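You operate a simulated robot arm through the tools that you are given. There is no shell and no other tool. Be economical: measure what you need, move in short steps, check, and stop when the job is done.

Carry out the task below with a simulated two-armed robot. There is one attempt and no reset: what you move stays moved.

Task
Put the oily rag away, lid the stain, then dry the yellow-tipped board with the heater.
Fine: rag in the red can, its lid shut; board stays on the drying rack; leave the dial and the other boards; watch the gloss go and switch off.

It is judged by the outcome, as a careful person would: the job done as asked, and still so three seconds after it is handed in. It fails if anything else is knocked over, pushed out of place, dropped, spilled or broken. Lids that push on must go on centred and level and be pressed home; caps that screw on are set level and turned clockwise until they are tight.

Robot
Two 7-joint arms with two-finger parallel grippers on one trunk, on a base that drives. Base frame: it is fixed to the floor where the robot stands at the start and does not move with it; the origin is under the middle of the robot, x ahead of it, y to its left, z up. Readings come in m, rad, newtons and seconds.
The left shoulder is at the start at [0.05, 0.165, 1.08], the right one opposite. With the tool pointing down near the work surface each hand reaches from about 0.1 to 0.68 m from the robot's upright axis, wherever it stands, measured 20 degrees to its own side. Places, roughly: bar heater [-1.1, 0.5, 0.3]; blue-tipped board [0.5, -1.75, 1]; heater dial [-1, 0.5, 0.6]; heater switch [-1.2, 0.5, 0.6]; red can [0.7, 0.1, 0.6]; red can lid [0.7, 0.1, 0.7]; red-tipped board [0.5, -1, 1]. Payload 3.91 kg a hand.
Tool frame (each hand has its own): the origin (TCP) lies between the finger pads and is the grasp point; the fingertips stand 0.03 m ahead of it; z points along the fingers, y is the line along which they close. Largest opening 0.11 m; finger width 0.02, thickness 0.01; the body of the gripper, 0.048 by 0.112 m, starts 0.055 m behind the TCP.
Orientation is that of the tool frame in the base frame, as a unit quaternion [x, y, z, w]. With the fingers straight down and closing along the base's y, the tool's x points along the base's -x, its y along +y and its z along -z.

Tools
- The arms move only by the tool jog_arm. It takes "left_plan", "right_plan" or both (then of equal length, played together; a hand with none holds still); each is a list of rows, each a list of 7 numbers: the shift along the base's x, y, z in cm, then the turn, a rotation vector about the base's x, y, z in rad, then the finger opening in cm, from 0 to 11. In form: [[tx, ty, tz, rx, ry, rz, grip], ...]. A call has 1 to 12 rows; each row is the pose to reach, as a shift and turn from the pose commanded when the call began. A row lasts 0.2 s, in which the tool goes at most 0.05 m and 0.15 rad; a call with a longer step from one row to the next is refused whole, and so is a gripper value outside its range. A pose out of reach is approached as far as the arm can. The call stops where the force on the tool passes 90 N (or 10 N more than at its start, if that is more) or the arm is blocked; 0.2 s more then pass. The fingers move at their own pace (about 0.045 m/s each) and stop on an object; they squeeze with about 20 N. The grip force told is the motor's: it shows also when the fingers shut on nothing. Time passes only in rows, and 0.2 s behind the last, so rows that repeat a pose let the fingers close. It gives the time, the measured TCP pose, the force on the tool (base axes), the opening and the grip force at its end, in the units of the frame above (readings bear some noise), with the torque about the TCP (base axes, N m) and any sound that the robot's microphone picked up.
- Cameras (640 x 400 px; columns grow to the right, rows downward): "scene" is now at [0.0846, 0.0711, 1.2579]; the picture's right is [0.79, -0.61, 0.00], its down [-0.32, -0.42, -0.85] and it looks along [0.52, 0.67, -0.53] (base axes); focal length 214 px, centre (320, 200). "left" rides on the left gripper at [0.073, -0.017, -0.103] in its tool frame; the picture's right is [0.23, 0.97, 0.00], its down [-0.76, 0.18, -0.62] and it looks along [-0.61, 0.14, 0.78] (tool axes); focal length 222 px, centre (320, 200). "right" rides on the right gripper at [0.072, 0.017, -0.103] in its tool frame; the picture's right is [-0.23, 0.97, 0.00], its down [-0.76, -0.18, -0.62] and it looks along [-0.61, -0.14, 0.78] (tool axes); focal length 222 px, centre (320, 200). There is no depth. A picture from a camera that has moved, and an enlarged one, comes with that camera's place and axes in the base frame and with its lens.
- snapshot(camera): a new picture of that camera. The clock stands still meanwhile.
- raise_lower(by): slides the trunk up (or, below 0, down) by that many m; the arms and the scene camera ride with it, the base frame stays. It gives what a move gives, with no picture.
- drive_base(legs): drives the robot by 1 to 6 legs, each [ahead, left, turn to the left] in m, m and rad, along the robot's own axes; the way and the turn of a leg run together, so that a leg with both is an arc; at most 1.5 m and 3.142 rad a leg. The arms and the cameras ride along, it lands a little off, and it stops where it bumps. It gives what a move gives.
- aim_head(pan, tilt): turns the head with the scene camera to pan (to the left, within 1.396 rad either way) and tilt (down, from -0.506 to 1.204), counted from straight ahead of the robot. It gives what a move gives.
- close_up(camera, box): a new picture of the part [left, top, right, bottom] of that camera's present view, enlarged. The clock stands still meanwhile.
- close_job(): hands the job in; it is judged then, once.

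Work in short steps. Places have to be worked out from the pictures, the camera data and where the tool is seen: move nearer, look again, correct. Check each grasp and each placing, and mend what went wrong. You have 120 turns and 100 pictures in all, those below and enlarged ones among them. Open the grippers and draw the arms clear of the work before you hand the job in, unless the task says otherwise; then end with one line.

The tools are called after "Request:" as name(argument=value, ...) on one line, values as JSON. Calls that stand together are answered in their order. jog_arm: Moves the arms, as the interface text tells. Its arguments: {"type":"object","properties":{"left_plan":{"type":"array","items":{"type":"array","items":{"type":"number"}}},"right_plan":{"type":"array","items":{"type":"array","items":{"type":"number"}}}},"required":[]} The other tools are called the same way: raise_lower (by) slides the trunk up or down; drive_base (legs) drives the base; aim_head (pan, tilt) turns the head that bears the scene camera; snapshot (camera) takes a picture; close_up (camera, box) takes an enlarged picture of a part of a camera's view; close_job () hands the job in.

At the start:

```text
time: 0.0
left_ee_pos: [0.416, 0.0259, 1.2273]
left_tool_rot: [-0.001, 1.0, 0.001, 0.0]
left_wrist_force: [0.0, -0.3, 0.5]
left_moment: [0.0, 0.01, -0.02]
left_grip_width: 0.1097
left_grasp_force: 0.1
right_ee_pos: [0.3225, -0.2641, 1.2238]
right_tool_rot: [0.001, 1.0, 0.0, 0.001]
right_wrist_force: [-0.5, 0.5, 0.5]
right_moment: [-0.02, 0.0, 0.02]
right_grip_width: 0.1099
right_grasp_force: 0.0
trunk travel left (down, up): [-0.3, 0.203]
robot x, y, heading: [-0.0005, -0.0031, -0.002]
head pan, tilt: [0.913, 0.553]
```

scene: 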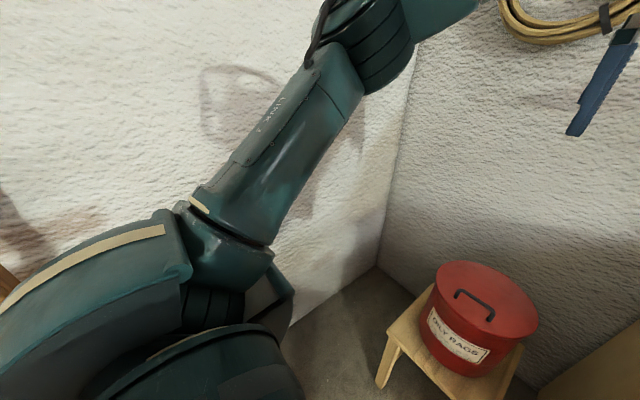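
right: 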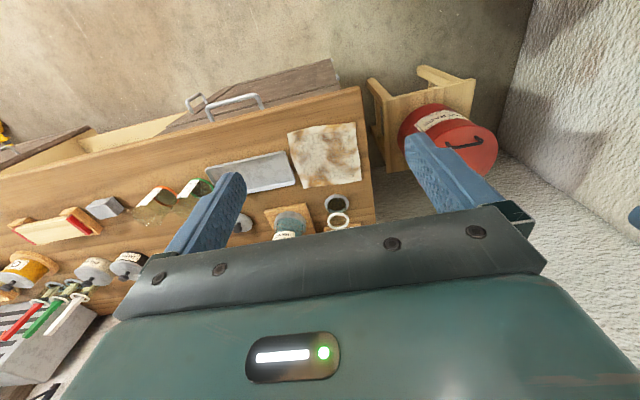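
left: 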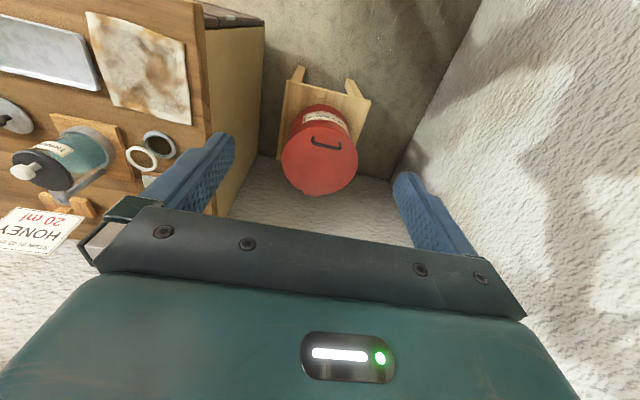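

The first views show the red can on a stool and a bench to the right of it. I look around with the head to find everything else.

Request:
aim_head(pan=0.0, tilt=0.6)

Request:
snapshot(camera="scene")

Request:
aim_head(pan=-0.9, tilt=0.6)

Request:
snapshot(camera="scene")

```text
time: 1.2
left_ee_pos: [0.4168, 0.0272, 1.2274]
left_tool_rot: [-0.001, 1.0, -0.001, 0.0]
left_wrist_force: [0.1, -0.7, -0.3]
left_moment: [-0.02, -0.02, 0.06]
left_grip_width: 0.1099
left_grasp_force: 0.1
right_ee_pos: [0.3222, -0.2645, 1.2236]
right_tool_rot: [0.001, 1.0, 0.0, 0.001]
right_wrist_force: [-0.6, 0.4, -0.8]
right_moment: [0.02, 0.0, 0.02]
right_grip_width: 0.1102
right_grasp_force: 0.0
trunk travel left (down, up): [-0.3, 0.203]
robot x, y, heading: [-0.0047, -0.0011, 0.004]
head pan, tilt: [0.0, 0.6]
```

```text
96 pictures are left
camera scene: at [0.1181, 0.0003, 1.2537], right [0.0, -1.0, 0.0], down [-0.56, 0.0, -0.83], along [0.83, 0.0, -0.56], focal length 214 px, centre (320, 200)
```

scene: 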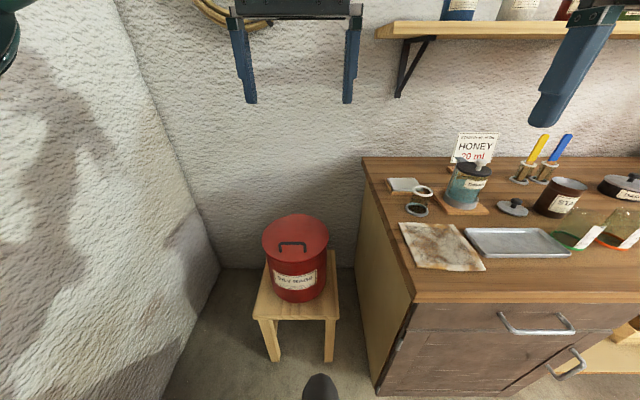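

```text
time: 2.4
left_ee_pos: [0.4153, 0.0267, 1.2271]
left_tool_rot: [0.0, 1.0, 0.0, 0.0]
left_wrist_force: [-0.1, -0.3, 0.5]
left_moment: [0.0, -0.02, -0.01]
left_grip_width: 0.11
left_grasp_force: 0.0
right_ee_pos: [0.3225, -0.2647, 1.223]
right_tool_rot: [0.001, 1.0, -0.001, 0.001]
right_wrist_force: [0.2, -0.5, -0.3]
right_moment: [0.01, -0.04, -0.01]
right_grip_width: 0.1102
right_grasp_force: 0.0
trunk travel left (down, up): [-0.3, 0.203]
robot x, y, heading: [-0.0023, 0.0009, 0.003]
head pan, tilt: [-0.901, 0.6]
```

```text
95 pictures are left
camera scene: at [0.0847, -0.069, 1.2537], right [-0.78, -0.62, 0.0], down [-0.35, 0.44, -0.83], along [0.51, -0.65, -0.56], focal length 214 px, centre (320, 200)
```

scene: 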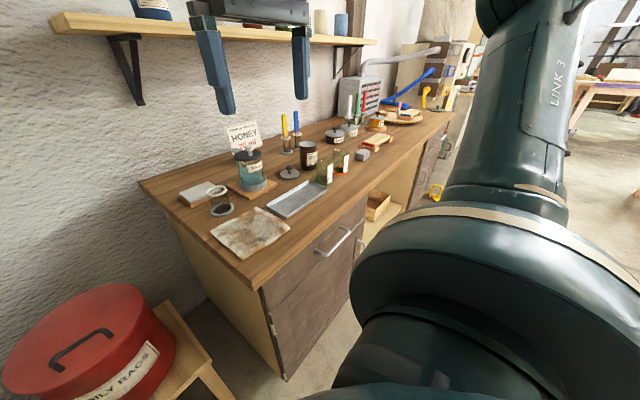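

Bench with the cloth, tray, jars and the brown jar. I enlarge the bench view and look behind for the heater and rack.

Request:
close_up(camera="scene", box=[170, 70, 470, 260])

Request:
aim_head(pan=1.39, tilt=0.3)

Request:
snapshot(camera="scene")

Request:
aim_head(pan=-0.3, tilt=0.6)

Request:
close_up(camera="scene", box=[180, 60, 540, 285])

```text
2.11 times, centred on (320, 165) of scene
camera zoom: at [0.0847, -0.069, 1.2537], right [-0.78, -0.62, 0.0], down [-0.35, 0.44, -0.83], along [0.51, -0.65, -0.56], focal length 452 px, centre (320, 274)
```

zoom: 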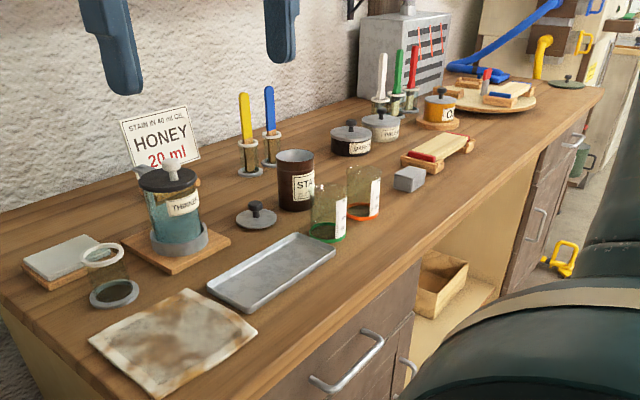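

```text
time: 4.5
left_ee_pos: [0.4159, 0.0266, 1.2271]
left_tool_rot: [-0.001, 1.0, 0.0, -0.001]
left_wrist_force: [-0.5, 0.1, -0.3]
left_moment: [0.01, -0.01, -0.02]
left_grip_width: 0.1099
left_grasp_force: 0.1
right_ee_pos: [0.3221, -0.2643, 1.2238]
right_tool_rot: [0.001, 1.0, 0.0, 0.001]
right_wrist_force: [-0.3, 0.8, 0.8]
right_moment: [0.02, 0.0, -0.03]
right_grip_width: 0.1099
right_grasp_force: 0.1
trunk travel left (down, up): [-0.3, 0.203]
robot x, y, heading: [-0.0017, -0.0008, -0.002]
head pan, tilt: [1.389, 0.3]
```

```text
93 pictures are left
camera scene: at [0.0466, 0.092, 1.2812], right [0.98, -0.18, 0.0], down [-0.05, -0.29, -0.96], along [0.17, 0.94, -0.3], focal length 214 px, centre (320, 200)
```

scene: 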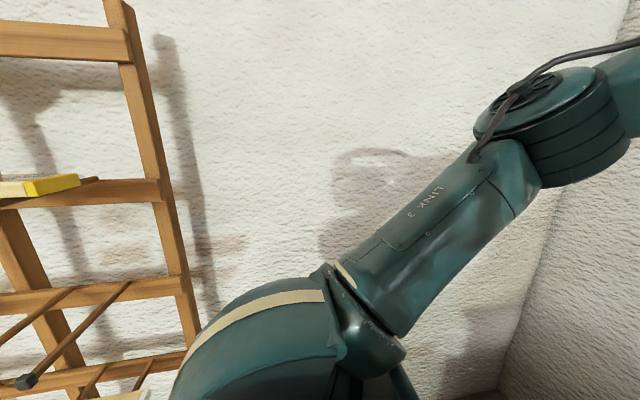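

```text
time: 6.3
left_ee_pos: [0.4166, 0.0272, 1.2272]
left_tool_rot: [-0.001, 1.0, 0.0, 0.0]
left_wrist_force: [0.0, -0.9, 0.5]
left_moment: [0.0, 0.02, -0.01]
left_grip_width: 0.1099
left_grasp_force: 0.1
right_ee_pos: [0.3234, -0.2644, 1.2232]
right_tool_rot: [0.001, 1.0, 0.0, 0.001]
right_wrist_force: [0.1, 0.4, -0.7]
right_moment: [0.02, 0.02, 0.02]
right_grip_width: 0.1101
right_grasp_force: 0.0
trunk travel left (down, up): [-0.3, 0.203]
robot x, y, heading: [0.0011, -0.0012, 0.003]
head pan, tilt: [-0.3, 0.6]
```

```text
1.78 times, centred on (360, 172) of scene
camera zoom: at [0.1141, -0.0259, 1.2537], right [-0.3, -0.96, 0.0], down [-0.54, 0.17, -0.83], along [0.79, -0.24, -0.56], focal length 381 px, centre (249, 249)
```

zoom: 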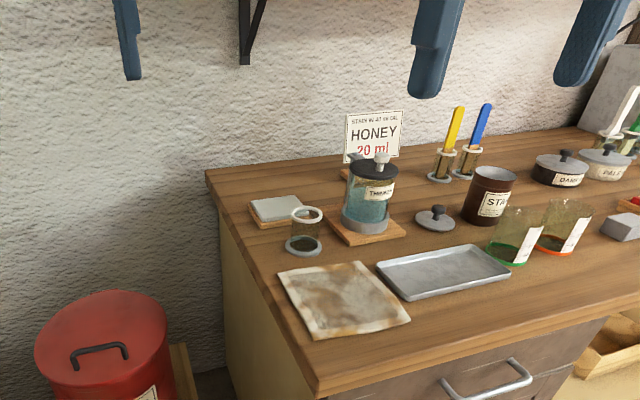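

The rag lies around (0.67, -0.41), the STAIN jar and its lid further right. I look closely at the red can and how its lid is built.

Request:
aim_head(pan=0.1, tilt=0.8)

Request:
close_up(camera="scene", box=[200, 100, 440, 250])

Request:
close_up(camera="left", box=[220, 50, 440, 210])

Request:
snapshot(camera="scene")

```text
time: 7.1
left_ee_pos: [0.4153, 0.0269, 1.2278]
left_tool_rot: [-0.001, 1.0, 0.0, 0.0]
left_wrist_force: [-1.1, 0.0, -0.1]
left_moment: [0.0, 0.01, 0.0]
left_grip_width: 0.1098
left_grasp_force: 0.0
right_ee_pos: [0.3228, -0.2652, 1.2233]
right_tool_rot: [0.0, 1.0, 0.0, 0.001]
right_wrist_force: [0.2, -0.5, 0.2]
right_moment: [0.01, 0.01, 0.01]
right_grip_width: 0.1099
right_grasp_force: 0.1
trunk travel left (down, up): [-0.3, 0.203]
robot x, y, heading: [0.0021, 0.0014, 0.002]
head pan, tilt: [0.099, 0.799]
```

```text
2.67 times, centred on (320, 175) of scene
camera zoom: at [0.11, 0.0081, 1.2368], right [0.1, -1.0, 0.0], down [-0.71, -0.07, -0.7], along [0.69, 0.07, -0.72], focal length 572 px, centre (320, 267)
```

zoom: 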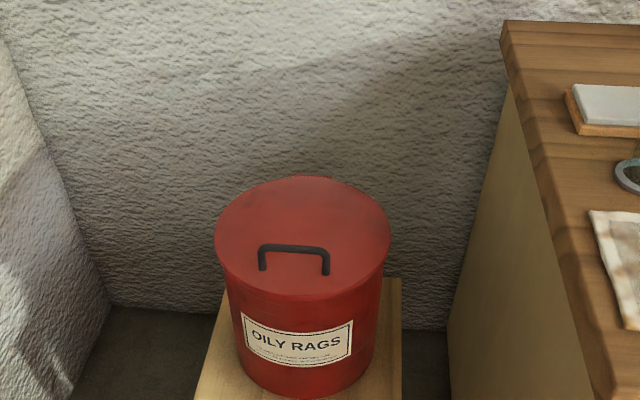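

```text
2.50 times, centred on (330, 130) of left
camera zoom: at [0.3431, 0.0106, 1.3305], right [-0.23, 0.97, 0.0], down [0.76, 0.18, 0.62], along [0.61, 0.14, -0.78], focal length 555 px, centre (295, 375)
```

zoom: 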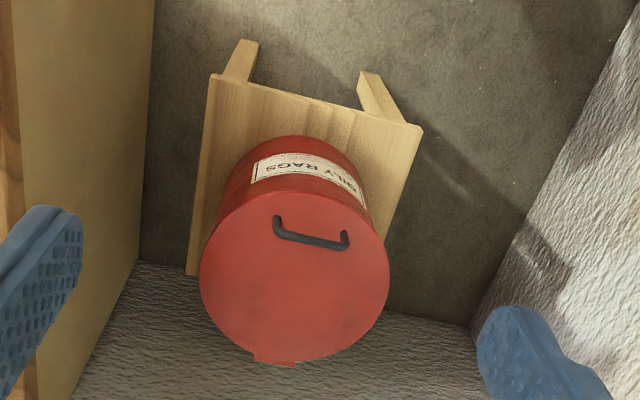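

```text
89 pictures are left
camera scene: at [0.11, 0.0081, 1.2368], right [0.1, -1.0, 0.0], down [-0.71, -0.07, -0.7], along [0.69, 0.07, -0.72], focal length 214 px, centre (320, 200)
```

scene: 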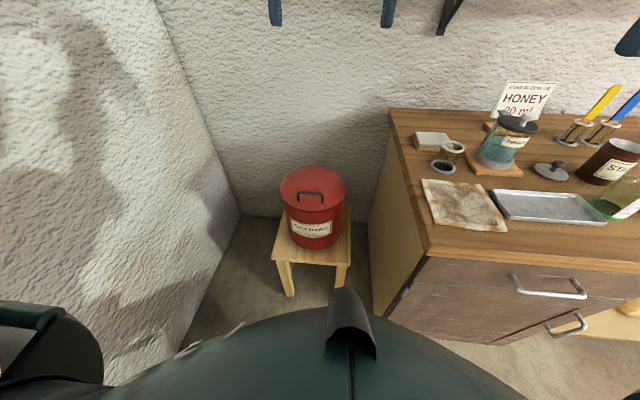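

The lid hinges at the back (x≈0.79) with its bar handle near (0.597, 0.087, 0.75), bar along y. I bring the left hand above the handle, turned so the fingers close along x.

Request:
jog_arm(left_plan=[[1.6, 0.5, -3, 0, 0, 0.143, 11], [3.2, 1, -6, 0, 0, 0.286, 10], [4.8, 1.6, -9, 0, 0, 0.429, 9], [6.4, 2.2, -12, 0, 0, 0.571, 8], [8, 2.7, -15, 0, 0, 0.714, 7], [9.8, 3.3, -18, 0, 0, 0.857, 6], [11.5, 3.9, -21, 0, 0, 1.0, 5], [13.2, 4.5, -24, 0, 0, 1.143, 5], [15, 5, -27, 0, 0, 1.286, 5], [16.5, 5.5, -30, 0, 0, 1.429, 5], [18, 6, -33, 0, 0, 1.571, 5], [18, 6, -35, 0, 0, 1.571, 5]])

Request:
snapshot(camera="left")

Request:
snapshot(camera="scene")

```text
time: 9.7
left_ee_pos: [0.5967, 0.0869, 0.8763]
left_tool_rot: [0.709, -0.706, 0.0, 0.001]
left_wrist_force: [-0.4, 0.0, -0.3]
left_moment: [-0.02, 0.0, -0.01]
left_grip_width: 0.05
left_grasp_force: 0.0
right_ee_pos: [0.3228, -0.2644, 1.2243]
right_tool_rot: [0.001, 1.0, 0.001, 0.001]
right_wrist_force: [-0.1, -0.1, 0.6]
right_moment: [0.01, -0.01, 0.0]
right_grip_width: 0.11
right_grasp_force: 0.1
trunk travel left (down, up): [-0.3, 0.203]
robot x, y, heading: [-0.0019, 0.0009, 0.003]
head pan, tilt: [0.099, 0.799]
```

```text
88 pictures are left
camera left: at [0.6129, 0.016, 0.9806], right [-0.97, -0.23, 0.0], down [-0.18, 0.76, 0.62], along [-0.14, 0.61, -0.78], focal length 222 px, centre (320, 200)
```

left: 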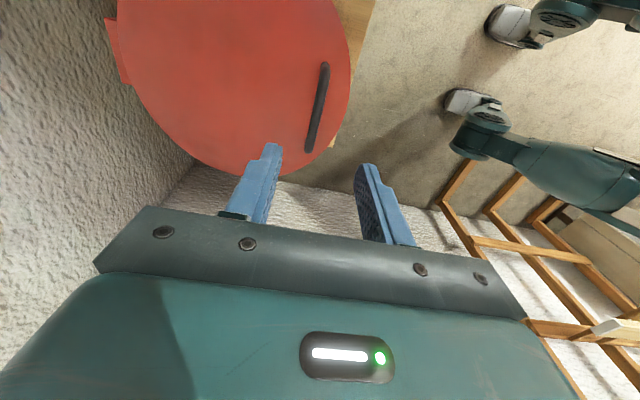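

```text
87 pictures are left
camera scene: at [0.11, 0.0083, 1.2368], right [0.1, -1.0, 0.0], down [-0.71, -0.07, -0.7], along [0.69, 0.07, -0.72], focal length 214 px, centre (320, 200)
```

scene: 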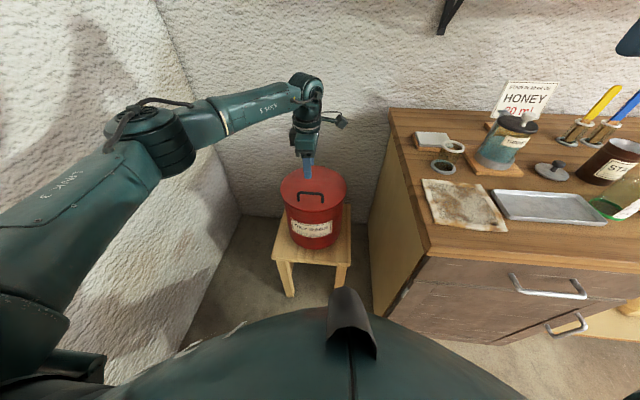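

The bar is seen centred at (0.601, 0.087). I lower over it so the fingertips reach just below the bar, then close.

Request:
jog_arm(left_plan=[[0.4, 0, -3, 0, 0, 0, 4], [0.4, 0, -6, 0, 0, 0, 4], [0.4, 0, -8.5, 0, 0, 0, 4], [0.4, 0, -10.5, 0, 0, 0, 4], [0.4, 0, -10.5, 0, 0, 0, 0], [0.4, 0, -10.5, 0, 0, 0, 0], [0.4, 0, -10.5, 0, 0, 0, 0]])

Request:
close_up(camera="left", box=[200, 60, 440, 210])

```text
time: 11.3
left_ee_pos: [0.6013, 0.0867, 0.7716]
left_tool_rot: [0.708, -0.707, 0.0, 0.0]
left_wrist_force: [-0.1, 0.9, -0.8]
left_moment: [-0.14, -0.03, -0.02]
left_grip_width: 0.0095
left_grasp_force: 41.6
right_ee_pos: [0.3227, -0.2644, 1.2246]
right_tool_rot: [0.002, 1.0, 0.0, 0.001]
right_wrist_force: [0.4, 0.3, -0.4]
right_moment: [0.02, 0.0, 0.02]
right_grip_width: 0.1099
right_grasp_force: 0.1
trunk travel left (down, up): [-0.3, 0.203]
robot x, y, heading: [-0.0019, 0.0003, 0.0]
head pan, tilt: [0.099, 0.799]
```

```text
2.67 times, centred on (320, 135) of left
camera zoom: at [0.6169, 0.0156, 0.8752], right [-0.97, -0.23, 0.0], down [-0.18, 0.76, 0.62], along [-0.14, 0.61, -0.78], focal length 592 px, centre (320, 373)
```

zoom: 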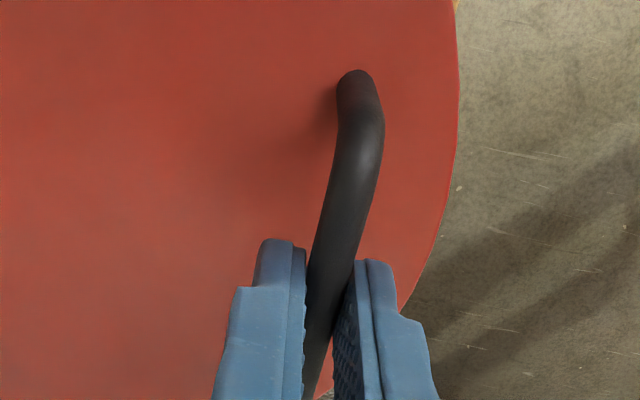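

Handle is gripped (9.5 mm). I swing the lid up along its hinge arc in small steps, tilting the hand a little.

Request:
jog_arm(left_plan=[[0.2, 0, 1.4, 0, 0.03, 0, 0], [0.8, 0, 2.8, 0, 0.06, 0, 0], [1.4, 0, 4.15, 0, 0.09, 0, 0], [2.0, 0, 5.4, 0, 0.12, 0, 0], [2.8, 0, 6.7, 0, 0.15, 0, 0], [3.6, 0, 7.9, 0, 0.18, 0, 0], [4.5, 0, 9.0, 0, 0.21, 0, 0], [5.5, 0, 10.1, 0, 0.24, 0, 0]])

Request:
snapshot(camera="scene")

```text
time: 13.1
left_ee_pos: [0.6023, 0.1, 0.8703]
left_tool_rot: [0.703, -0.702, -0.08, 0.08]
left_wrist_force: [0.2, -0.1, 0.5]
left_moment: [0.0, 0.0, -0.03]
left_grip_width: 0.0
left_grasp_force: 38.5
left hand out of reach, approached as far as the arm can: row 5, 6, 7, 8
right_ee_pos: [0.3201, -0.2644, 1.2236]
right_tool_rot: [0.001, 1.0, 0.0, 0.001]
right_wrist_force: [-0.3, 0.0, -0.1]
right_moment: [0.01, -0.05, -0.02]
right_grip_width: 0.1101
right_grasp_force: 0.0
trunk travel left (down, up): [-0.3, 0.203]
robot x, y, heading: [0.0005, 0.0002, 0.002]
head pan, tilt: [0.099, 0.799]
```

```text
85 pictures are left
camera scene: at [0.1085, 0.0082, 1.2371], right [0.1, -0.99, 0.0], down [-0.71, -0.07, -0.7], along [0.69, 0.07, -0.72], focal length 214 px, centre (320, 200)
```

scene: 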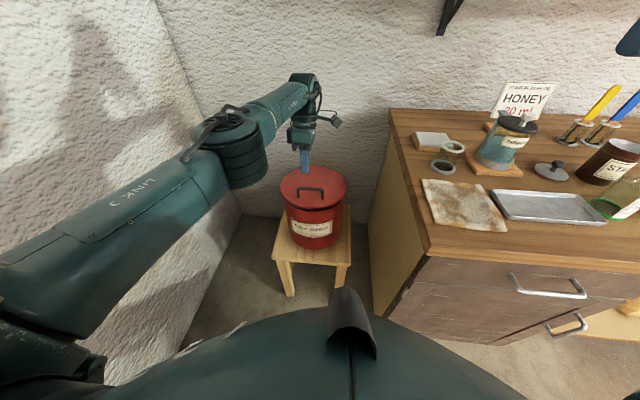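

The arm ran out of reach and the bar slipped out. I look at the can closely, raise the hand clear and drive closer.

Request:
jog_arm(left_plan=[[-2, 0, 4, 0, -0.12, 0, 3], [-5, 0, 8, 0, -0.24, 0, 4]])

Request:
close_up(camera="scene", box=[240, 120, 400, 260])

Request:
drive_base(legs=[[0.1, 0.0, 0.0]])

Request:
aim_head(pan=0.1, tilt=0.9)

Request:
snapshot(camera="scene")

```text
time: 13.7
left_ee_pos: [0.638, 0.0987, 0.9606]
left_tool_rot: [0.708, -0.706, -0.008, 0.005]
left_wrist_force: [0.3, 0.1, -0.4]
left_moment: [-0.06, -0.04, 0.0]
left_grip_width: 0.04
left_grasp_force: 0.0
left hand out of reach, approached as far as the arm can: row 1, 2
right_ee_pos: [0.321, -0.2651, 1.2238]
right_tool_rot: [0.0, 1.0, 0.0, 0.002]
right_wrist_force: [-0.6, -0.4, -0.6]
right_moment: [0.01, 0.02, -0.05]
right_grip_width: 0.1102
right_grasp_force: 0.1
trunk travel left (down, up): [-0.3, 0.203]
robot x, y, heading: [-0.0009, 0.0006, -0.002]
head pan, tilt: [0.099, 0.799]
```

```text
2.86 times, centred on (320, 190) of scene
camera zoom: at [0.109, 0.008, 1.2369], right [0.1, -1.0, 0.0], down [-0.71, -0.07, -0.7], along [0.69, 0.07, -0.72], focal length 613 px, centre (320, 229)
```

zoom: 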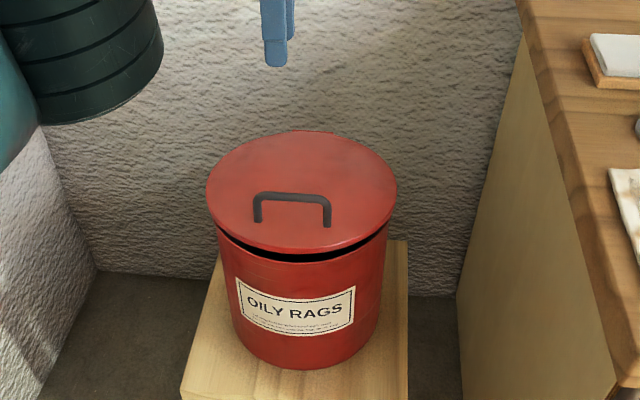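

```text
time: 14.9
left_ee_pos: [0.7386, 0.0987, 0.9597]
left_tool_rot: [0.707, -0.707, -0.008, 0.006]
left_wrist_force: [-0.2, 0.4, -0.3]
left_moment: [0.03, -0.01, 0.05]
left_grip_width: 0.0399
left_grasp_force: 0.0
right_ee_pos: [0.4216, -0.2632, 1.2225]
right_tool_rot: [0.0, 1.0, 0.0, 0.0]
right_wrist_force: [0.9, 0.5, 0.1]
right_moment: [0.01, 0.03, 0.01]
right_grip_width: 0.11
right_grasp_force: 0.0
trunk travel left (down, up): [-0.3, 0.203]
robot x, y, heading: [0.103, 0.0011, -0.0]
head pan, tilt: [0.099, 0.799]
```

```text
time: 15.6
left_ee_pos: [0.7379, 0.099, 0.9593]
left_tool_rot: [0.708, -0.706, -0.008, 0.006]
left_wrist_force: [0.2, -0.8, 1.0]
left_moment: [0.01, 0.02, -0.02]
left_grip_width: 0.0398
left_grasp_force: 0.0
right_ee_pos: [0.4219, -0.2654, 1.2233]
right_tool_rot: [0.001, 1.0, 0.001, 0.001]
right_wrist_force: [-0.1, 0.0, -0.4]
right_moment: [0.01, -0.01, 0.03]
right_grip_width: 0.1098
right_grasp_force: 0.1
trunk travel left (down, up): [-0.3, 0.203]
robot x, y, heading: [0.0991, -0.0026, 0.006]
head pan, tilt: [0.099, 0.901]
```

```text
83 pictures are left
camera scene: at [0.204, 0.0077, 1.2289], right [0.1, -1.0, 0.0], down [-0.78, -0.08, -0.62], along [0.62, 0.06, -0.78], focal length 214 px, centre (320, 200)
```

scene: 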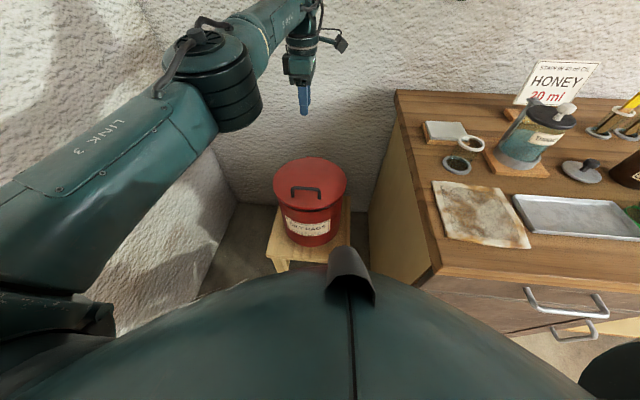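

The lid stays ajar where I left it, so its hinge holds by friction. Now I move back over the handle, which should be at about (0.604, 0.088, 0.764).

Request:
jog_arm(left_plan=[[-4, -0.5, 0, 0, 0, 0, 4], [-8, -1, 0, 0, 0, 0, 4], [-12, -1.1, -2, 0, 0, 0, 4], [-13.4, -1.1, -5, 0, 0, 0, 4], [-13.4, -1.1, -8, 0, 0, 0, 4]])

Request:
snapshot(camera="left")

Request:
snapshot(camera="scene")

```text
time: 16.8
left_ee_pos: [0.7361, 0.0828, 0.935]
left_tool_rot: [0.708, -0.707, -0.008, 0.006]
left_wrist_force: [0.4, 0.4, 0.3]
left_moment: [-0.02, -0.02, -0.02]
left_grip_width: 0.04
left_grasp_force: 0.1
left hand out of reach, approached as far as the arm can: row 1, 2, 3, 4, 5
right_ee_pos: [0.42, -0.2647, 1.2239]
right_tool_rot: [0.002, 1.0, 0.0, 0.0]
right_wrist_force: [-0.1, -0.3, -0.9]
right_moment: [0.02, 0.0, 0.04]
right_grip_width: 0.1099
right_grasp_force: 0.0
trunk travel left (down, up): [-0.3, 0.203]
robot x, y, heading: [0.098, 0.0002, 0.002]
head pan, tilt: [0.099, 0.901]
```

```text
82 pictures are left
camera left: at [0.7549, 0.0104, 1.0374], right [-0.97, -0.23, 0.02], down [-0.17, 0.76, 0.63], along [-0.16, 0.61, -0.78], focal length 222 px, centre (320, 200)
```

left: 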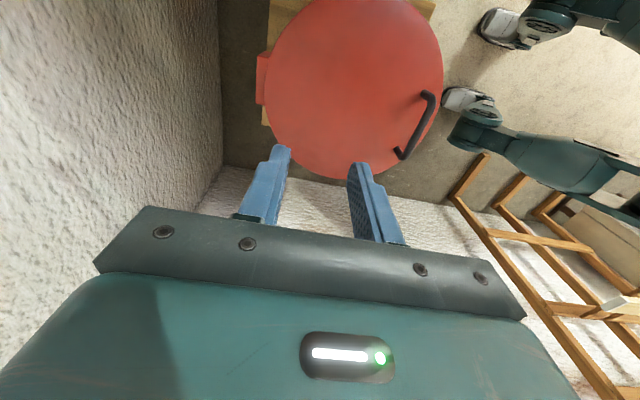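

```text
81 pictures are left
camera scene: at [0.2039, 0.0078, 1.2289], right [0.1, -1.0, 0.0], down [-0.78, -0.08, -0.62], along [0.62, 0.06, -0.78], focal length 214 px, centre (320, 200)
```

scene: 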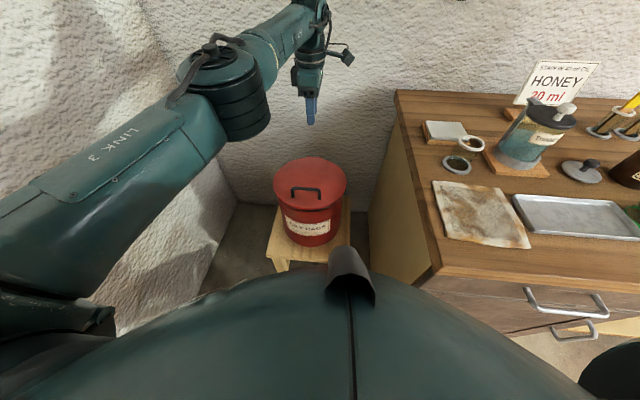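

The arm did not follow; it may be sitting in an awkward joint pose. I pull it back and up toward an easier posture and check.

Request:
jog_arm(left_plan=[[-4, 2, 4, 0, 0, 0, 4], [-8, 4, 8, 0, 0, 0, 4], [-10, 4, 12, 0, 0, 0, 4], [-10, 4, 12, 0, 0, 0, 4], [-10, 4, 12, 0, 0, 0, 4]])

```text
refused: row 1 steps farther than a row can; nothing moved
```

Request:
jog_arm(left_plan=[[-2, 1, 3, 0, 0, 0, 4], [-5, 2, 6, 0, 0, 0, 4], [-8, 3, 9, 0, 0, 0, 4], [-10, 4, 12, 0, 0, 0, 4], [-10, 4, 12, 0, 0, 0, 4]])

```text
time: 18.0
left_ee_pos: [0.6394, 0.1166, 1.0605]
left_tool_rot: [0.712, -0.702, -0.008, 0.008]
left_wrist_force: [-4.5, -4.5, 0.2]
left_moment: [0.43, -0.3, -0.05]
left_grip_width: 0.0399
left_grasp_force: 0.0
left hand out of reach, approached as far as the arm can: row 1, 2, 3
right_ee_pos: [0.4204, -0.2696, 1.2221]
right_tool_rot: [0.002, 1.0, 0.003, 0.001]
right_wrist_force: [0.7, -0.2, -0.7]
right_moment: [0.08, 0.0, -0.01]
right_grip_width: 0.1099
right_grasp_force: 0.0
trunk travel left (down, up): [-0.3, 0.203]
robot x, y, heading: [0.0946, 0.0006, -0.003]
head pan, tilt: [0.099, 0.901]
```

The arm follows again. I lower towards the handle, watching for reach warnings.

Request:
jog_arm(left_plan=[[-2, -1, -3, 0, 0, 0, 4], [-3.5, -2, -6, 0, 0, 0, 4], [-3.5, -2.9, -10, 0, 0, 0, 4], [-3.5, -2.9, -14, 0, 0, 0, 4], [-3.5, -2.9, -18, 0, 0, 0, 4], [-3.5, -2.9, -21, 0, 0, 0, 4]])

Request:
snapshot(camera="left")

```text
time: 19.4
left_ee_pos: [0.6021, 0.0927, 0.8476]
left_tool_rot: [0.708, -0.706, -0.008, 0.008]
left_wrist_force: [0.7, -0.3, 0.5]
left_moment: [0.02, 0.02, -0.02]
left_grip_width: 0.0402
left_grasp_force: 0.1
right_ee_pos: [0.4214, -0.2652, 1.2243]
right_tool_rot: [0.001, 1.0, 0.0, 0.001]
right_wrist_force: [-1.0, -0.2, 1.4]
right_moment: [0.0, 0.01, -0.01]
right_grip_width: 0.1102
right_grasp_force: 0.1
trunk travel left (down, up): [-0.3, 0.203]
robot x, y, heading: [0.1003, -0.0004, -0.006]
head pan, tilt: [0.099, 0.901]
```

```text
80 pictures are left
camera left: at [0.6217, 0.0211, 0.9505], right [-0.97, -0.23, 0.02], down [-0.17, 0.76, 0.63], along [-0.16, 0.61, -0.78], focal length 222 px, centre (320, 200)
```

left: 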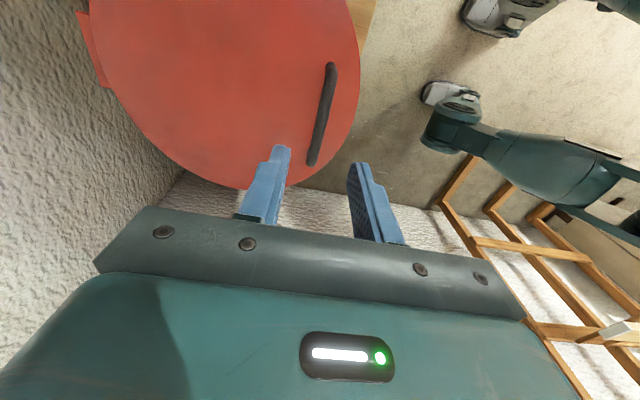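

Aligned over the bar; descend and grip again.

Request:
jog_arm(left_plan=[[0.1, -0.5, -3, 0, 0.008, 0, 4], [0.1, -0.5, -6, 0, 0.016, 0, 4], [0.1, -0.5, -7.4, 0, 0.016, 0, 4], [0.1, -0.5, -7.4, 0, 0.016, 0, 0], [0.1, -0.5, -7.4, 0, 0.016, 0, 0], [0.1, -0.5, -7.4, 0, 0.016, 0, 0]])

Request:
close_up(camera="left", box=[200, 60, 440, 210])

```text
time: 20.8
left_ee_pos: [0.6029, 0.088, 0.7747]
left_tool_rot: [0.707, -0.706, -0.016, 0.013]
left_wrist_force: [-11.5, 1.8, 1.5]
left_moment: [0.18, 0.24, -0.06]
left_grip_width: 0.0099
left_grasp_force: 41.7
right_ee_pos: [0.4206, -0.2636, 1.2238]
right_tool_rot: [0.0, 1.0, 0.001, 0.001]
right_wrist_force: [0.8, 0.0, 0.0]
right_moment: [0.01, -0.03, 0.04]
right_grip_width: 0.1101
right_grasp_force: 0.1
trunk travel left (down, up): [-0.3, 0.203]
robot x, y, heading: [0.0991, -0.0025, -0.002]
head pan, tilt: [0.099, 0.901]
```

```text
2.67 times, centred on (320, 135) of left
camera zoom: at [0.6231, 0.0157, 0.8776], right [-0.97, -0.23, 0.04], down [-0.15, 0.76, 0.63], along [-0.17, 0.61, -0.77], focal length 592 px, centre (320, 373)
```

zoom: 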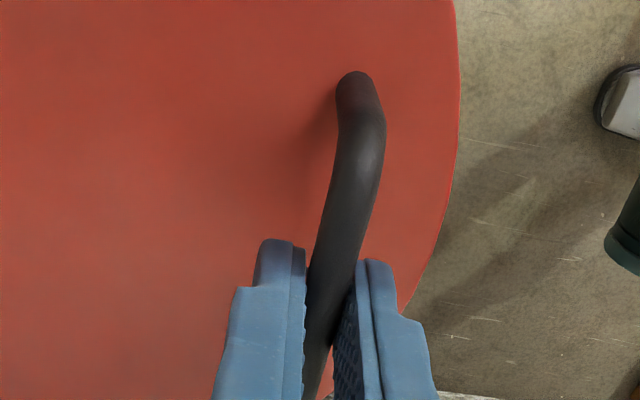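

Gripped again. Lift along the arc, first half.

Request:
jog_arm(left_plan=[[0.2, 0, 1.4, 0, 0.03, 0, 0], [0.8, 0, 2.8, 0, 0.06, 0, 0], [1.4, 0, 4.15, 0, 0.09, 0, 0], [2.1, 0, 5.4, 0, 0.12, 0, 0], [2.9, 0, 6.7, 0, 0.15, 0, 0], [3.7, 0, 7.9, 0, 0.18, 0, 0], [4.6, 0, 9.0, 0, 0.21, 0, 0], [5.6, 0, 10.1, 0, 0.24, 0, 0]])

Request:
snapshot(camera="scene")

Request:
snapshot(camera="left")

```text
time: 22.6
left_ee_pos: [0.6612, 0.0884, 0.8731]
left_tool_rot: [0.701, -0.7, -0.098, 0.098]
left_wrist_force: [12.6, -7.3, -14.2]
left_moment: [-0.18, -0.25, -0.12]
left_grip_width: 0.0093
left_grasp_force: 44.7
right_ee_pos: [0.4233, -0.2648, 1.2225]
right_tool_rot: [0.001, 1.0, 0.001, 0.0]
right_wrist_force: [0.3, -0.6, 0.0]
right_moment: [0.0, -0.02, -0.01]
right_grip_width: 0.1102
right_grasp_force: 0.0
trunk travel left (down, up): [-0.3, 0.203]
robot x, y, heading: [0.0986, 0.0033, -0.005]
head pan, tilt: [0.099, 0.901]
```

```text
78 pictures are left
camera scene: at [0.2064, 0.0071, 1.2285], right [0.1, -1.0, 0.0], down [-0.78, -0.08, -0.62], along [0.62, 0.06, -0.79], focal length 214 px, centre (320, 200)
```

scene: 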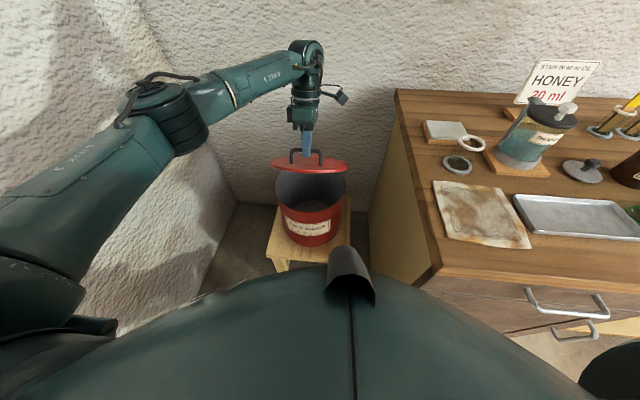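

```text
77 pictures are left
camera left: at [0.7058, 0.0159, 0.9684], right [-0.94, -0.23, 0.27], down [0.0, 0.76, 0.65], along [-0.35, 0.61, -0.71], focal length 222 px, centre (320, 200)
```

left: 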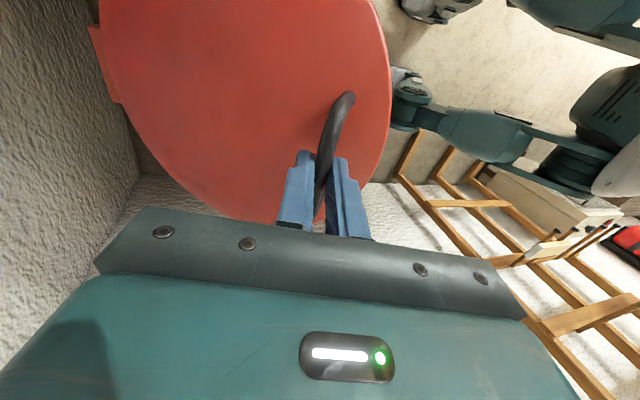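

The lid follows nicely and is about 35° open. I continue along the arc.

Request:
jog_arm(left_plan=[[1.0, 0, 1.0, 0, 0.025, 0, 0], [2.2, 0, 1.9, 0, 0.05, 0, 0], [3.4, 0, 2.7, 0, 0.075, 0, 0], [4.7, 0, 3.4, 0, 0.1, 0, 0], [6.0, 0, 4.0, 0, 0.125, 0, 0], [7.4, 0, 4.5, 0, 0.15, 0, 0]])

Request:
snapshot(camera="scene")

```text
time: 24.0
left_ee_pos: [0.6685, 0.1008, 0.9214]
left_tool_rot: [0.692, -0.691, -0.148, 0.147]
left_wrist_force: [-0.1, 0.1, 0.4]
left_moment: [-0.01, -0.02, 0.01]
left_grip_width: 0.0
left_grasp_force: 37.9
left hand out of reach, approached as far as the arm can: row 3, 4, 5, 6
right_ee_pos: [0.4199, -0.263, 1.2248]
right_tool_rot: [0.001, 1.0, 0.0, 0.001]
right_wrist_force: [0.7, -0.2, 0.4]
right_moment: [0.02, -0.03, 0.04]
right_grip_width: 0.11
right_grasp_force: 0.1
trunk travel left (down, up): [-0.3, 0.203]
robot x, y, heading: [0.0966, -0.0017, 0.001]
head pan, tilt: [0.099, 0.901]
```

```text
76 pictures are left
camera scene: at [0.2034, 0.0079, 1.2292], right [0.1, -0.99, 0.0], down [-0.78, -0.08, -0.62], along [0.62, 0.06, -0.78], focal length 214 px, centre (320, 200)
```

scene: 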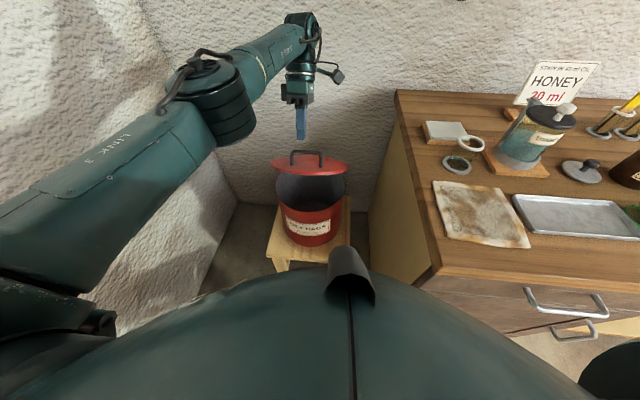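

The lid slipped at the reach limit but stays about 30° open. I'll push it further from underneath: withdraw the hand and pitch the fingers forward.

Request:
jog_arm(left_plan=[[0, 0, 3, 0, 0, 0, 2], [-3, 0, 5, 0, -0.12, 0, 0], [-6, 0, 6, 0, -0.26, 0, 0], [-9, 0, 6, 0, -0.4, 0, 0], [-12, 0, 6, 0, -0.54, 0, 0], [-15, 0, 6, 0, -0.68, 0, 0], [-18, 0, 5, 0, -0.82, 0, 0], [-21, 0, 4, 0, -0.96, 0, 0], [-24, 0, 2, 0, -1.1, 0, 0], [-26, 0, 0, 0, -1.24, 0, 0], [-28, 0, -2, 0, -1.38, 0, 0], [-28, 0, -4, 0, -1.52, 0, 0]])

Request:
snapshot(camera="scene")

```text
time: 26.8
left_ee_pos: [0.4323, 0.0708, 0.8605]
left_tool_rot: [0.62, -0.559, 0.385, -0.394]
left_wrist_force: [0.1, -0.2, 0.2]
left_moment: [-0.01, -0.01, -0.01]
left_grip_width: 0.0
left_grasp_force: 19.8
left hand out of reach, approached as far as the arm can: row 1, 9, 10, 11, 12
right_ee_pos: [0.4217, -0.2633, 1.2234]
right_tool_rot: [0.0, 1.0, 0.0, 0.001]
right_wrist_force: [0.0, -0.2, -0.4]
right_moment: [0.02, 0.0, 0.03]
right_grip_width: 0.1099
right_grasp_force: 0.0
trunk travel left (down, up): [-0.3, 0.203]
robot x, y, heading: [0.0973, 0.0001, -0.001]
head pan, tilt: [0.099, 0.901]
stopped in row 12 (left hand): the arm was blocked; the commanded pose is now the measured one
```

```text
75 pictures are left
camera scene: at [0.204, 0.0079, 1.2289], right [0.1, -1.0, 0.0], down [-0.78, -0.08, -0.62], along [0.62, 0.06, -0.78], focal length 214 px, centre (320, 200)
```

scene: 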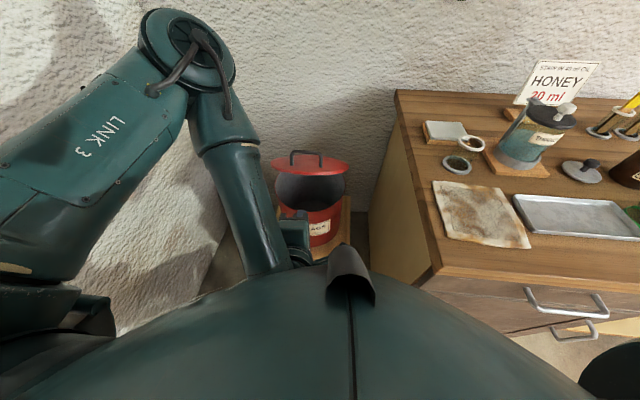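

The hand now points forward and slightly down; the lid stays open about 30°. I slide the closed fingertips under the lid edge.

Request:
jog_arm(left_plan=[[3, 0.5, -2, 0, 0, 0, 0], [5, 1, -5, 0, 0, 0, 0], [8, 1, -6, 0, 0, 0, 0], [11, 1, -6, 0, 0, 0, 0], [14, 1, -6, 0, 0, 0, 0]])

Request:
snapshot(camera="scene")

Request:
snapshot(camera="left")

```text
time: 28.0
left_ee_pos: [0.5716, 0.0793, 0.8006]
left_tool_rot: [0.619, -0.561, 0.385, -0.394]
left_wrist_force: [-0.4, -0.3, 0.1]
left_moment: [-0.03, 0.01, -0.02]
left_grip_width: 0.0001
left_grasp_force: 19.5
right_ee_pos: [0.421, -0.2648, 1.2228]
right_tool_rot: [0.001, 1.0, 0.0, 0.001]
right_wrist_force: [0.5, 0.0, -0.1]
right_moment: [0.03, -0.01, -0.03]
right_grip_width: 0.1101
right_grasp_force: 0.0
trunk travel left (down, up): [-0.3, 0.203]
robot x, y, heading: [0.1004, -0.0002, -0.0]
head pan, tilt: [0.099, 0.901]
```

```text
74 pictures are left
camera scene: at [0.2041, 0.0075, 1.2289], right [0.1, -1.0, 0.0], down [-0.78, -0.08, -0.62], along [0.62, 0.06, -0.78], focal length 214 px, centre (320, 200)
```

scene: 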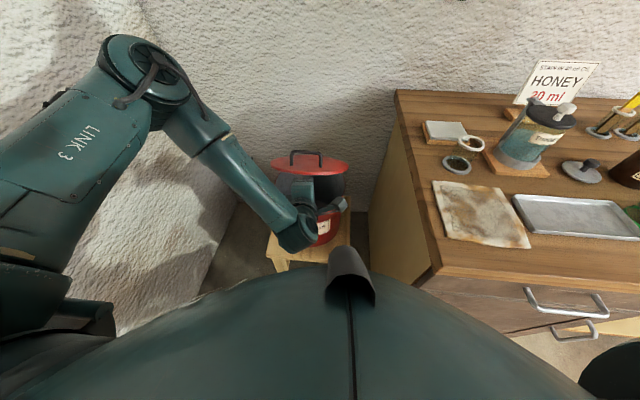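

```text
73 pictures are left
camera left: at [0.4888, 0.0023, 0.8591], right [-0.36, -0.29, -0.89], down [-0.7, 0.71, 0.06], along [0.62, 0.64, -0.46], focal length 222 px, centre (320, 200)
```

left: 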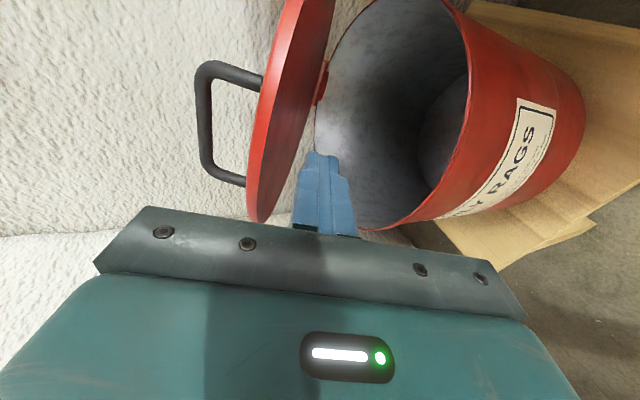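

Fingertips are between lid and rim. I push the lid up and back in an arc.

Request:
jog_arm(left_plan=[[0.5, 0, 2.5, 0, 0, 0, 0], [1, 0, 5, 0, 0, 0, 0], [2, 0, 7.5, 0, 0, 0, 0], [3, 0, 9.5, 0, 0, 0, 0], [5, 0, 11.5, 0, 0, 0, 0], [7, 0, 13, 0, 0, 0, 0], [9, 0, 14, 0, 0, 0, 0], [11, 0, 14.5, 0, 0, 0, 0]])

Request:
snapshot(camera="scene")

```text
time: 29.8
left_ee_pos: [0.6805, 0.078, 0.9459]
left_tool_rot: [0.62, -0.56, 0.385, -0.392]
left_wrist_force: [-0.2, 0.3, 0.1]
left_moment: [0.01, 0.04, -0.01]
left_grip_width: 0.0001
left_grasp_force: 20.1
right_ee_pos: [0.4215, -0.2638, 1.2236]
right_tool_rot: [0.001, 1.0, 0.0, 0.0]
right_wrist_force: [-0.3, 0.5, 0.3]
right_moment: [-0.01, 0.0, -0.02]
right_grip_width: 0.1098
right_grasp_force: 0.0
trunk travel left (down, up): [-0.3, 0.203]
robot x, y, heading: [0.0992, 0.0002, 0.001]
head pan, tilt: [0.099, 0.901]
```

```text
72 pictures are left
camera scene: at [0.2041, 0.0076, 1.2289], right [0.1, -1.0, 0.0], down [-0.78, -0.08, -0.62], along [0.62, 0.06, -0.78], focal length 214 px, centre (320, 200)
```

scene: 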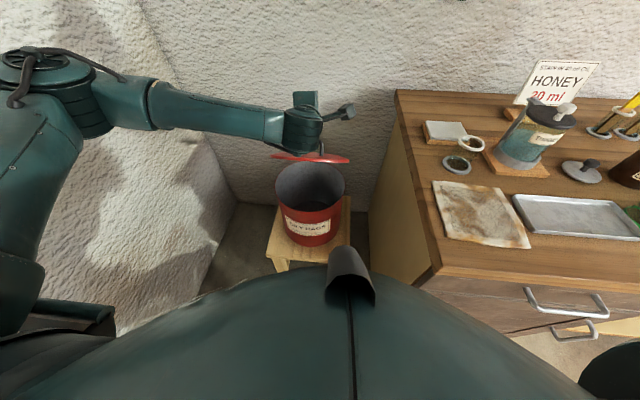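

Lid about 65° now. Continue pushing it back past upright.

Request:
jog_arm(left_plan=[[2, 0, 0.5, 0, 0, 0, 0], [4, 0, 0.5, 0, 0, 0, 0], [6, 0, 0.5, 0, 0, 0, 0], [8, 0, 0, 0, 0, 0, 0], [10, 0, -0.5, 0, 0, 0, 0], [12, 0, -0.5, 0, 0, 0, 0]])

Request:
snapshot(camera="scene")

```text
time: 31.2
left_ee_pos: [0.8024, 0.0783, 0.9396]
left_tool_rot: [0.619, -0.561, 0.384, -0.394]
left_wrist_force: [-0.7, -0.9, -0.8]
left_moment: [0.02, -0.01, -0.02]
left_grip_width: 0.0
left_grasp_force: 20.2
right_ee_pos: [0.4206, -0.265, 1.2238]
right_tool_rot: [0.001, 1.0, 0.001, 0.001]
right_wrist_force: [0.3, 0.3, -0.6]
right_moment: [-0.01, -0.01, 0.0]
right_grip_width: 0.1098
right_grasp_force: 0.1
trunk travel left (down, up): [-0.3, 0.203]
robot x, y, heading: [0.0991, 0.0004, 0.002]
head pan, tilt: [0.099, 0.901]
```

```text
71 pictures are left
camera scene: at [0.2041, 0.0075, 1.2289], right [0.1, -1.0, 0.0], down [-0.78, -0.08, -0.62], along [0.62, 0.06, -0.78], focal length 214 px, centre (320, 200)
```

scene: 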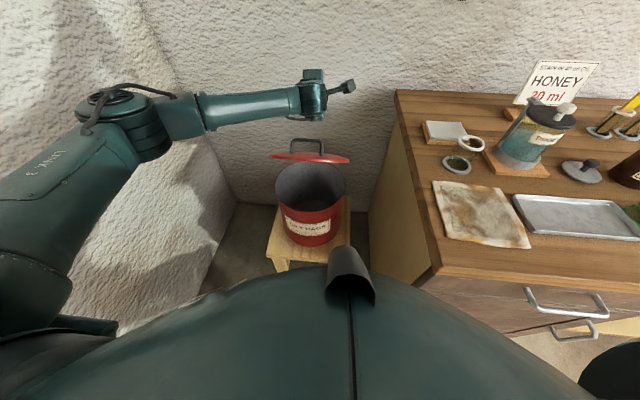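

The fingers went over the lid; it rests near 40°. I go back around and push again from lower and deeper beneath it.

Request:
jog_arm(left_plan=[[-1, 0, 3, 0, 0, 0, 0], [-5, 0, 5, 0, 0, 0, 0], [-10, 0, 5, 0, 0, 0, 0], [-15, 0, 5, 0, 0, 0, 0], [-20, 0, 4, 0, 0, 0, 0], [-25, 0, 3, 0, 0, 0, 0], [-29.5, 0, 1, 0, 0, 0, 0], [-31, 0, -3, 0, 0, 0, 0], [-31, 0, -8, 0, 0, 0, 0], [-29, 0, -12, 0, 0, 0, 0], [-25, 0, -14, 0, 0, 0, 0], [-21, 0, -14.5, 0, 0, 0, 0]])

Request:
snapshot(camera="left")

```text
refused: row 5 steps farther than a row can; nothing moved
```

```text
70 pictures are left
camera left: at [0.7186, 0.0025, 0.9989], right [-0.36, -0.29, -0.89], down [-0.7, 0.71, 0.06], along [0.62, 0.64, -0.46], focal length 222 px, centre (320, 200)
```

left: 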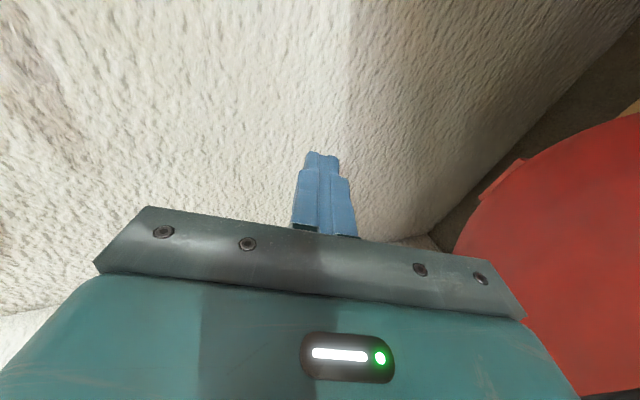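

Hand is indeed above the lid. I repeat the retreat with shorter steps.

Request:
jog_arm(left_plan=[[-1, 0, 3, 0, 0, 0, 0], [-5, 0, 5, 0, 0, 0, 0], [-9.8, 0, 5, 0, 0, 0, 0], [-14.6, 0, 5, 0, 0, 0, 0], [-19.4, 0, 5, 0, 0, 0, 0], [-24, 0, 4, 0, 0, 0, 0], [-28.4, 0, 2, 0, 0, 0, 0], [-31, 0, -2, 0, 0, 0, 0], [-31, 0, -6.5, 0, 0, 0, 0], [-31, 0, -11, 0, 0, 0, 0], [-29, 0, -14, 0, 0, 0, 0], [-25, 0, -14.5, 0, 0, 0, 0]])

Request:
snapshot(camera="left")

```text
time: 33.8
left_ee_pos: [0.5522, 0.0799, 0.7947]
left_tool_rot: [0.62, -0.56, 0.385, -0.393]
left_wrist_force: [0.4, 0.8, -0.1]
left_moment: [-0.05, 0.0, -0.01]
left_grip_width: 0.0
left_grasp_force: 20.1
right_ee_pos: [0.4206, -0.2652, 1.2239]
right_tool_rot: [0.001, 1.0, 0.0, 0.002]
right_wrist_force: [0.8, 0.0, 0.2]
right_moment: [-0.01, 0.01, -0.01]
right_grip_width: 0.11
right_grasp_force: 0.0
trunk travel left (down, up): [-0.3, 0.203]
robot x, y, heading: [0.0992, -0.0026, 0.001]
head pan, tilt: [0.099, 0.901]
```

```text
69 pictures are left
camera left: at [0.4693, 0.0032, 0.8538], right [-0.36, -0.29, -0.89], down [-0.7, 0.71, 0.06], along [0.62, 0.64, -0.46], focal length 222 px, centre (320, 200)
```

left: 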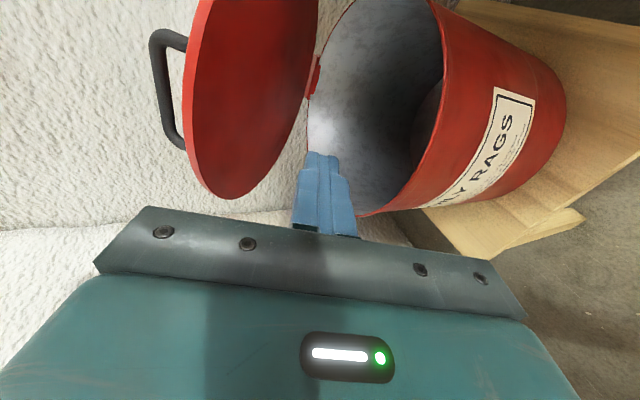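

Fingers under the lid again. Push deeper and then along a smaller arc.

Request:
jog_arm(left_plan=[[4, 0, 0.5, 0, 0, 0, 0], [8, 0, 1.5, 0, 0, 0, 0], [10, 0, 2.7, 0, 0, 0, 0], [12.5, 0, 5, 0, 0, 0, 0], [14.8, 0, 7.3, 0, 0, 0, 0], [16.7, 0, 8, 0, 0, 0, 0], [18.5, 0, 8.5, 0, 0, 0, 0], [20.5, 0, 8.6, 0, 0, 0, 0], [22.4, 0, 8.6, 0, 0, 0, 0]])

Request:
snapshot(camera="scene")

```text
time: 35.8
left_ee_pos: [0.7766, 0.0784, 0.8809]
left_tool_rot: [0.62, -0.561, 0.383, -0.393]
left_wrist_force: [0.4, 0.7, -0.9]
left_moment: [-0.02, -0.01, 0.04]
left_grip_width: 0.0001
left_grasp_force: 20.3
right_ee_pos: [0.4212, -0.2646, 1.2235]
right_tool_rot: [0.001, 1.0, 0.0, 0.001]
right_wrist_force: [0.1, -0.3, -0.1]
right_moment: [-0.02, -0.02, -0.03]
right_grip_width: 0.1103
right_grasp_force: 0.1
trunk travel left (down, up): [-0.3, 0.203]
robot x, y, heading: [0.1002, 0.002, -0.003]
head pan, tilt: [0.099, 0.901]
```

```text
68 pictures are left
camera scene: at [0.204, 0.0076, 1.2289], right [0.1, -1.0, 0.0], down [-0.78, -0.08, -0.62], along [0.62, 0.06, -0.78], focal length 214 px, centre (320, 200)
```

scene: 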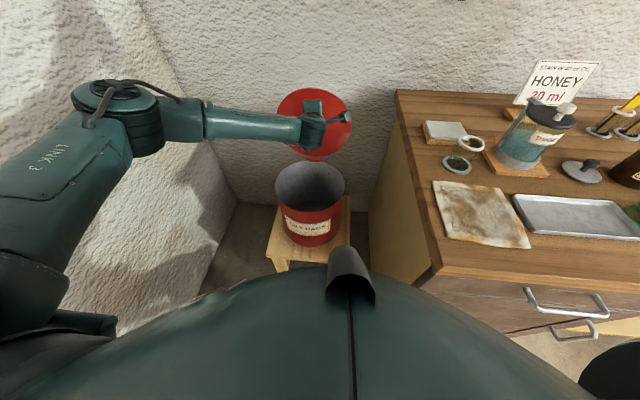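

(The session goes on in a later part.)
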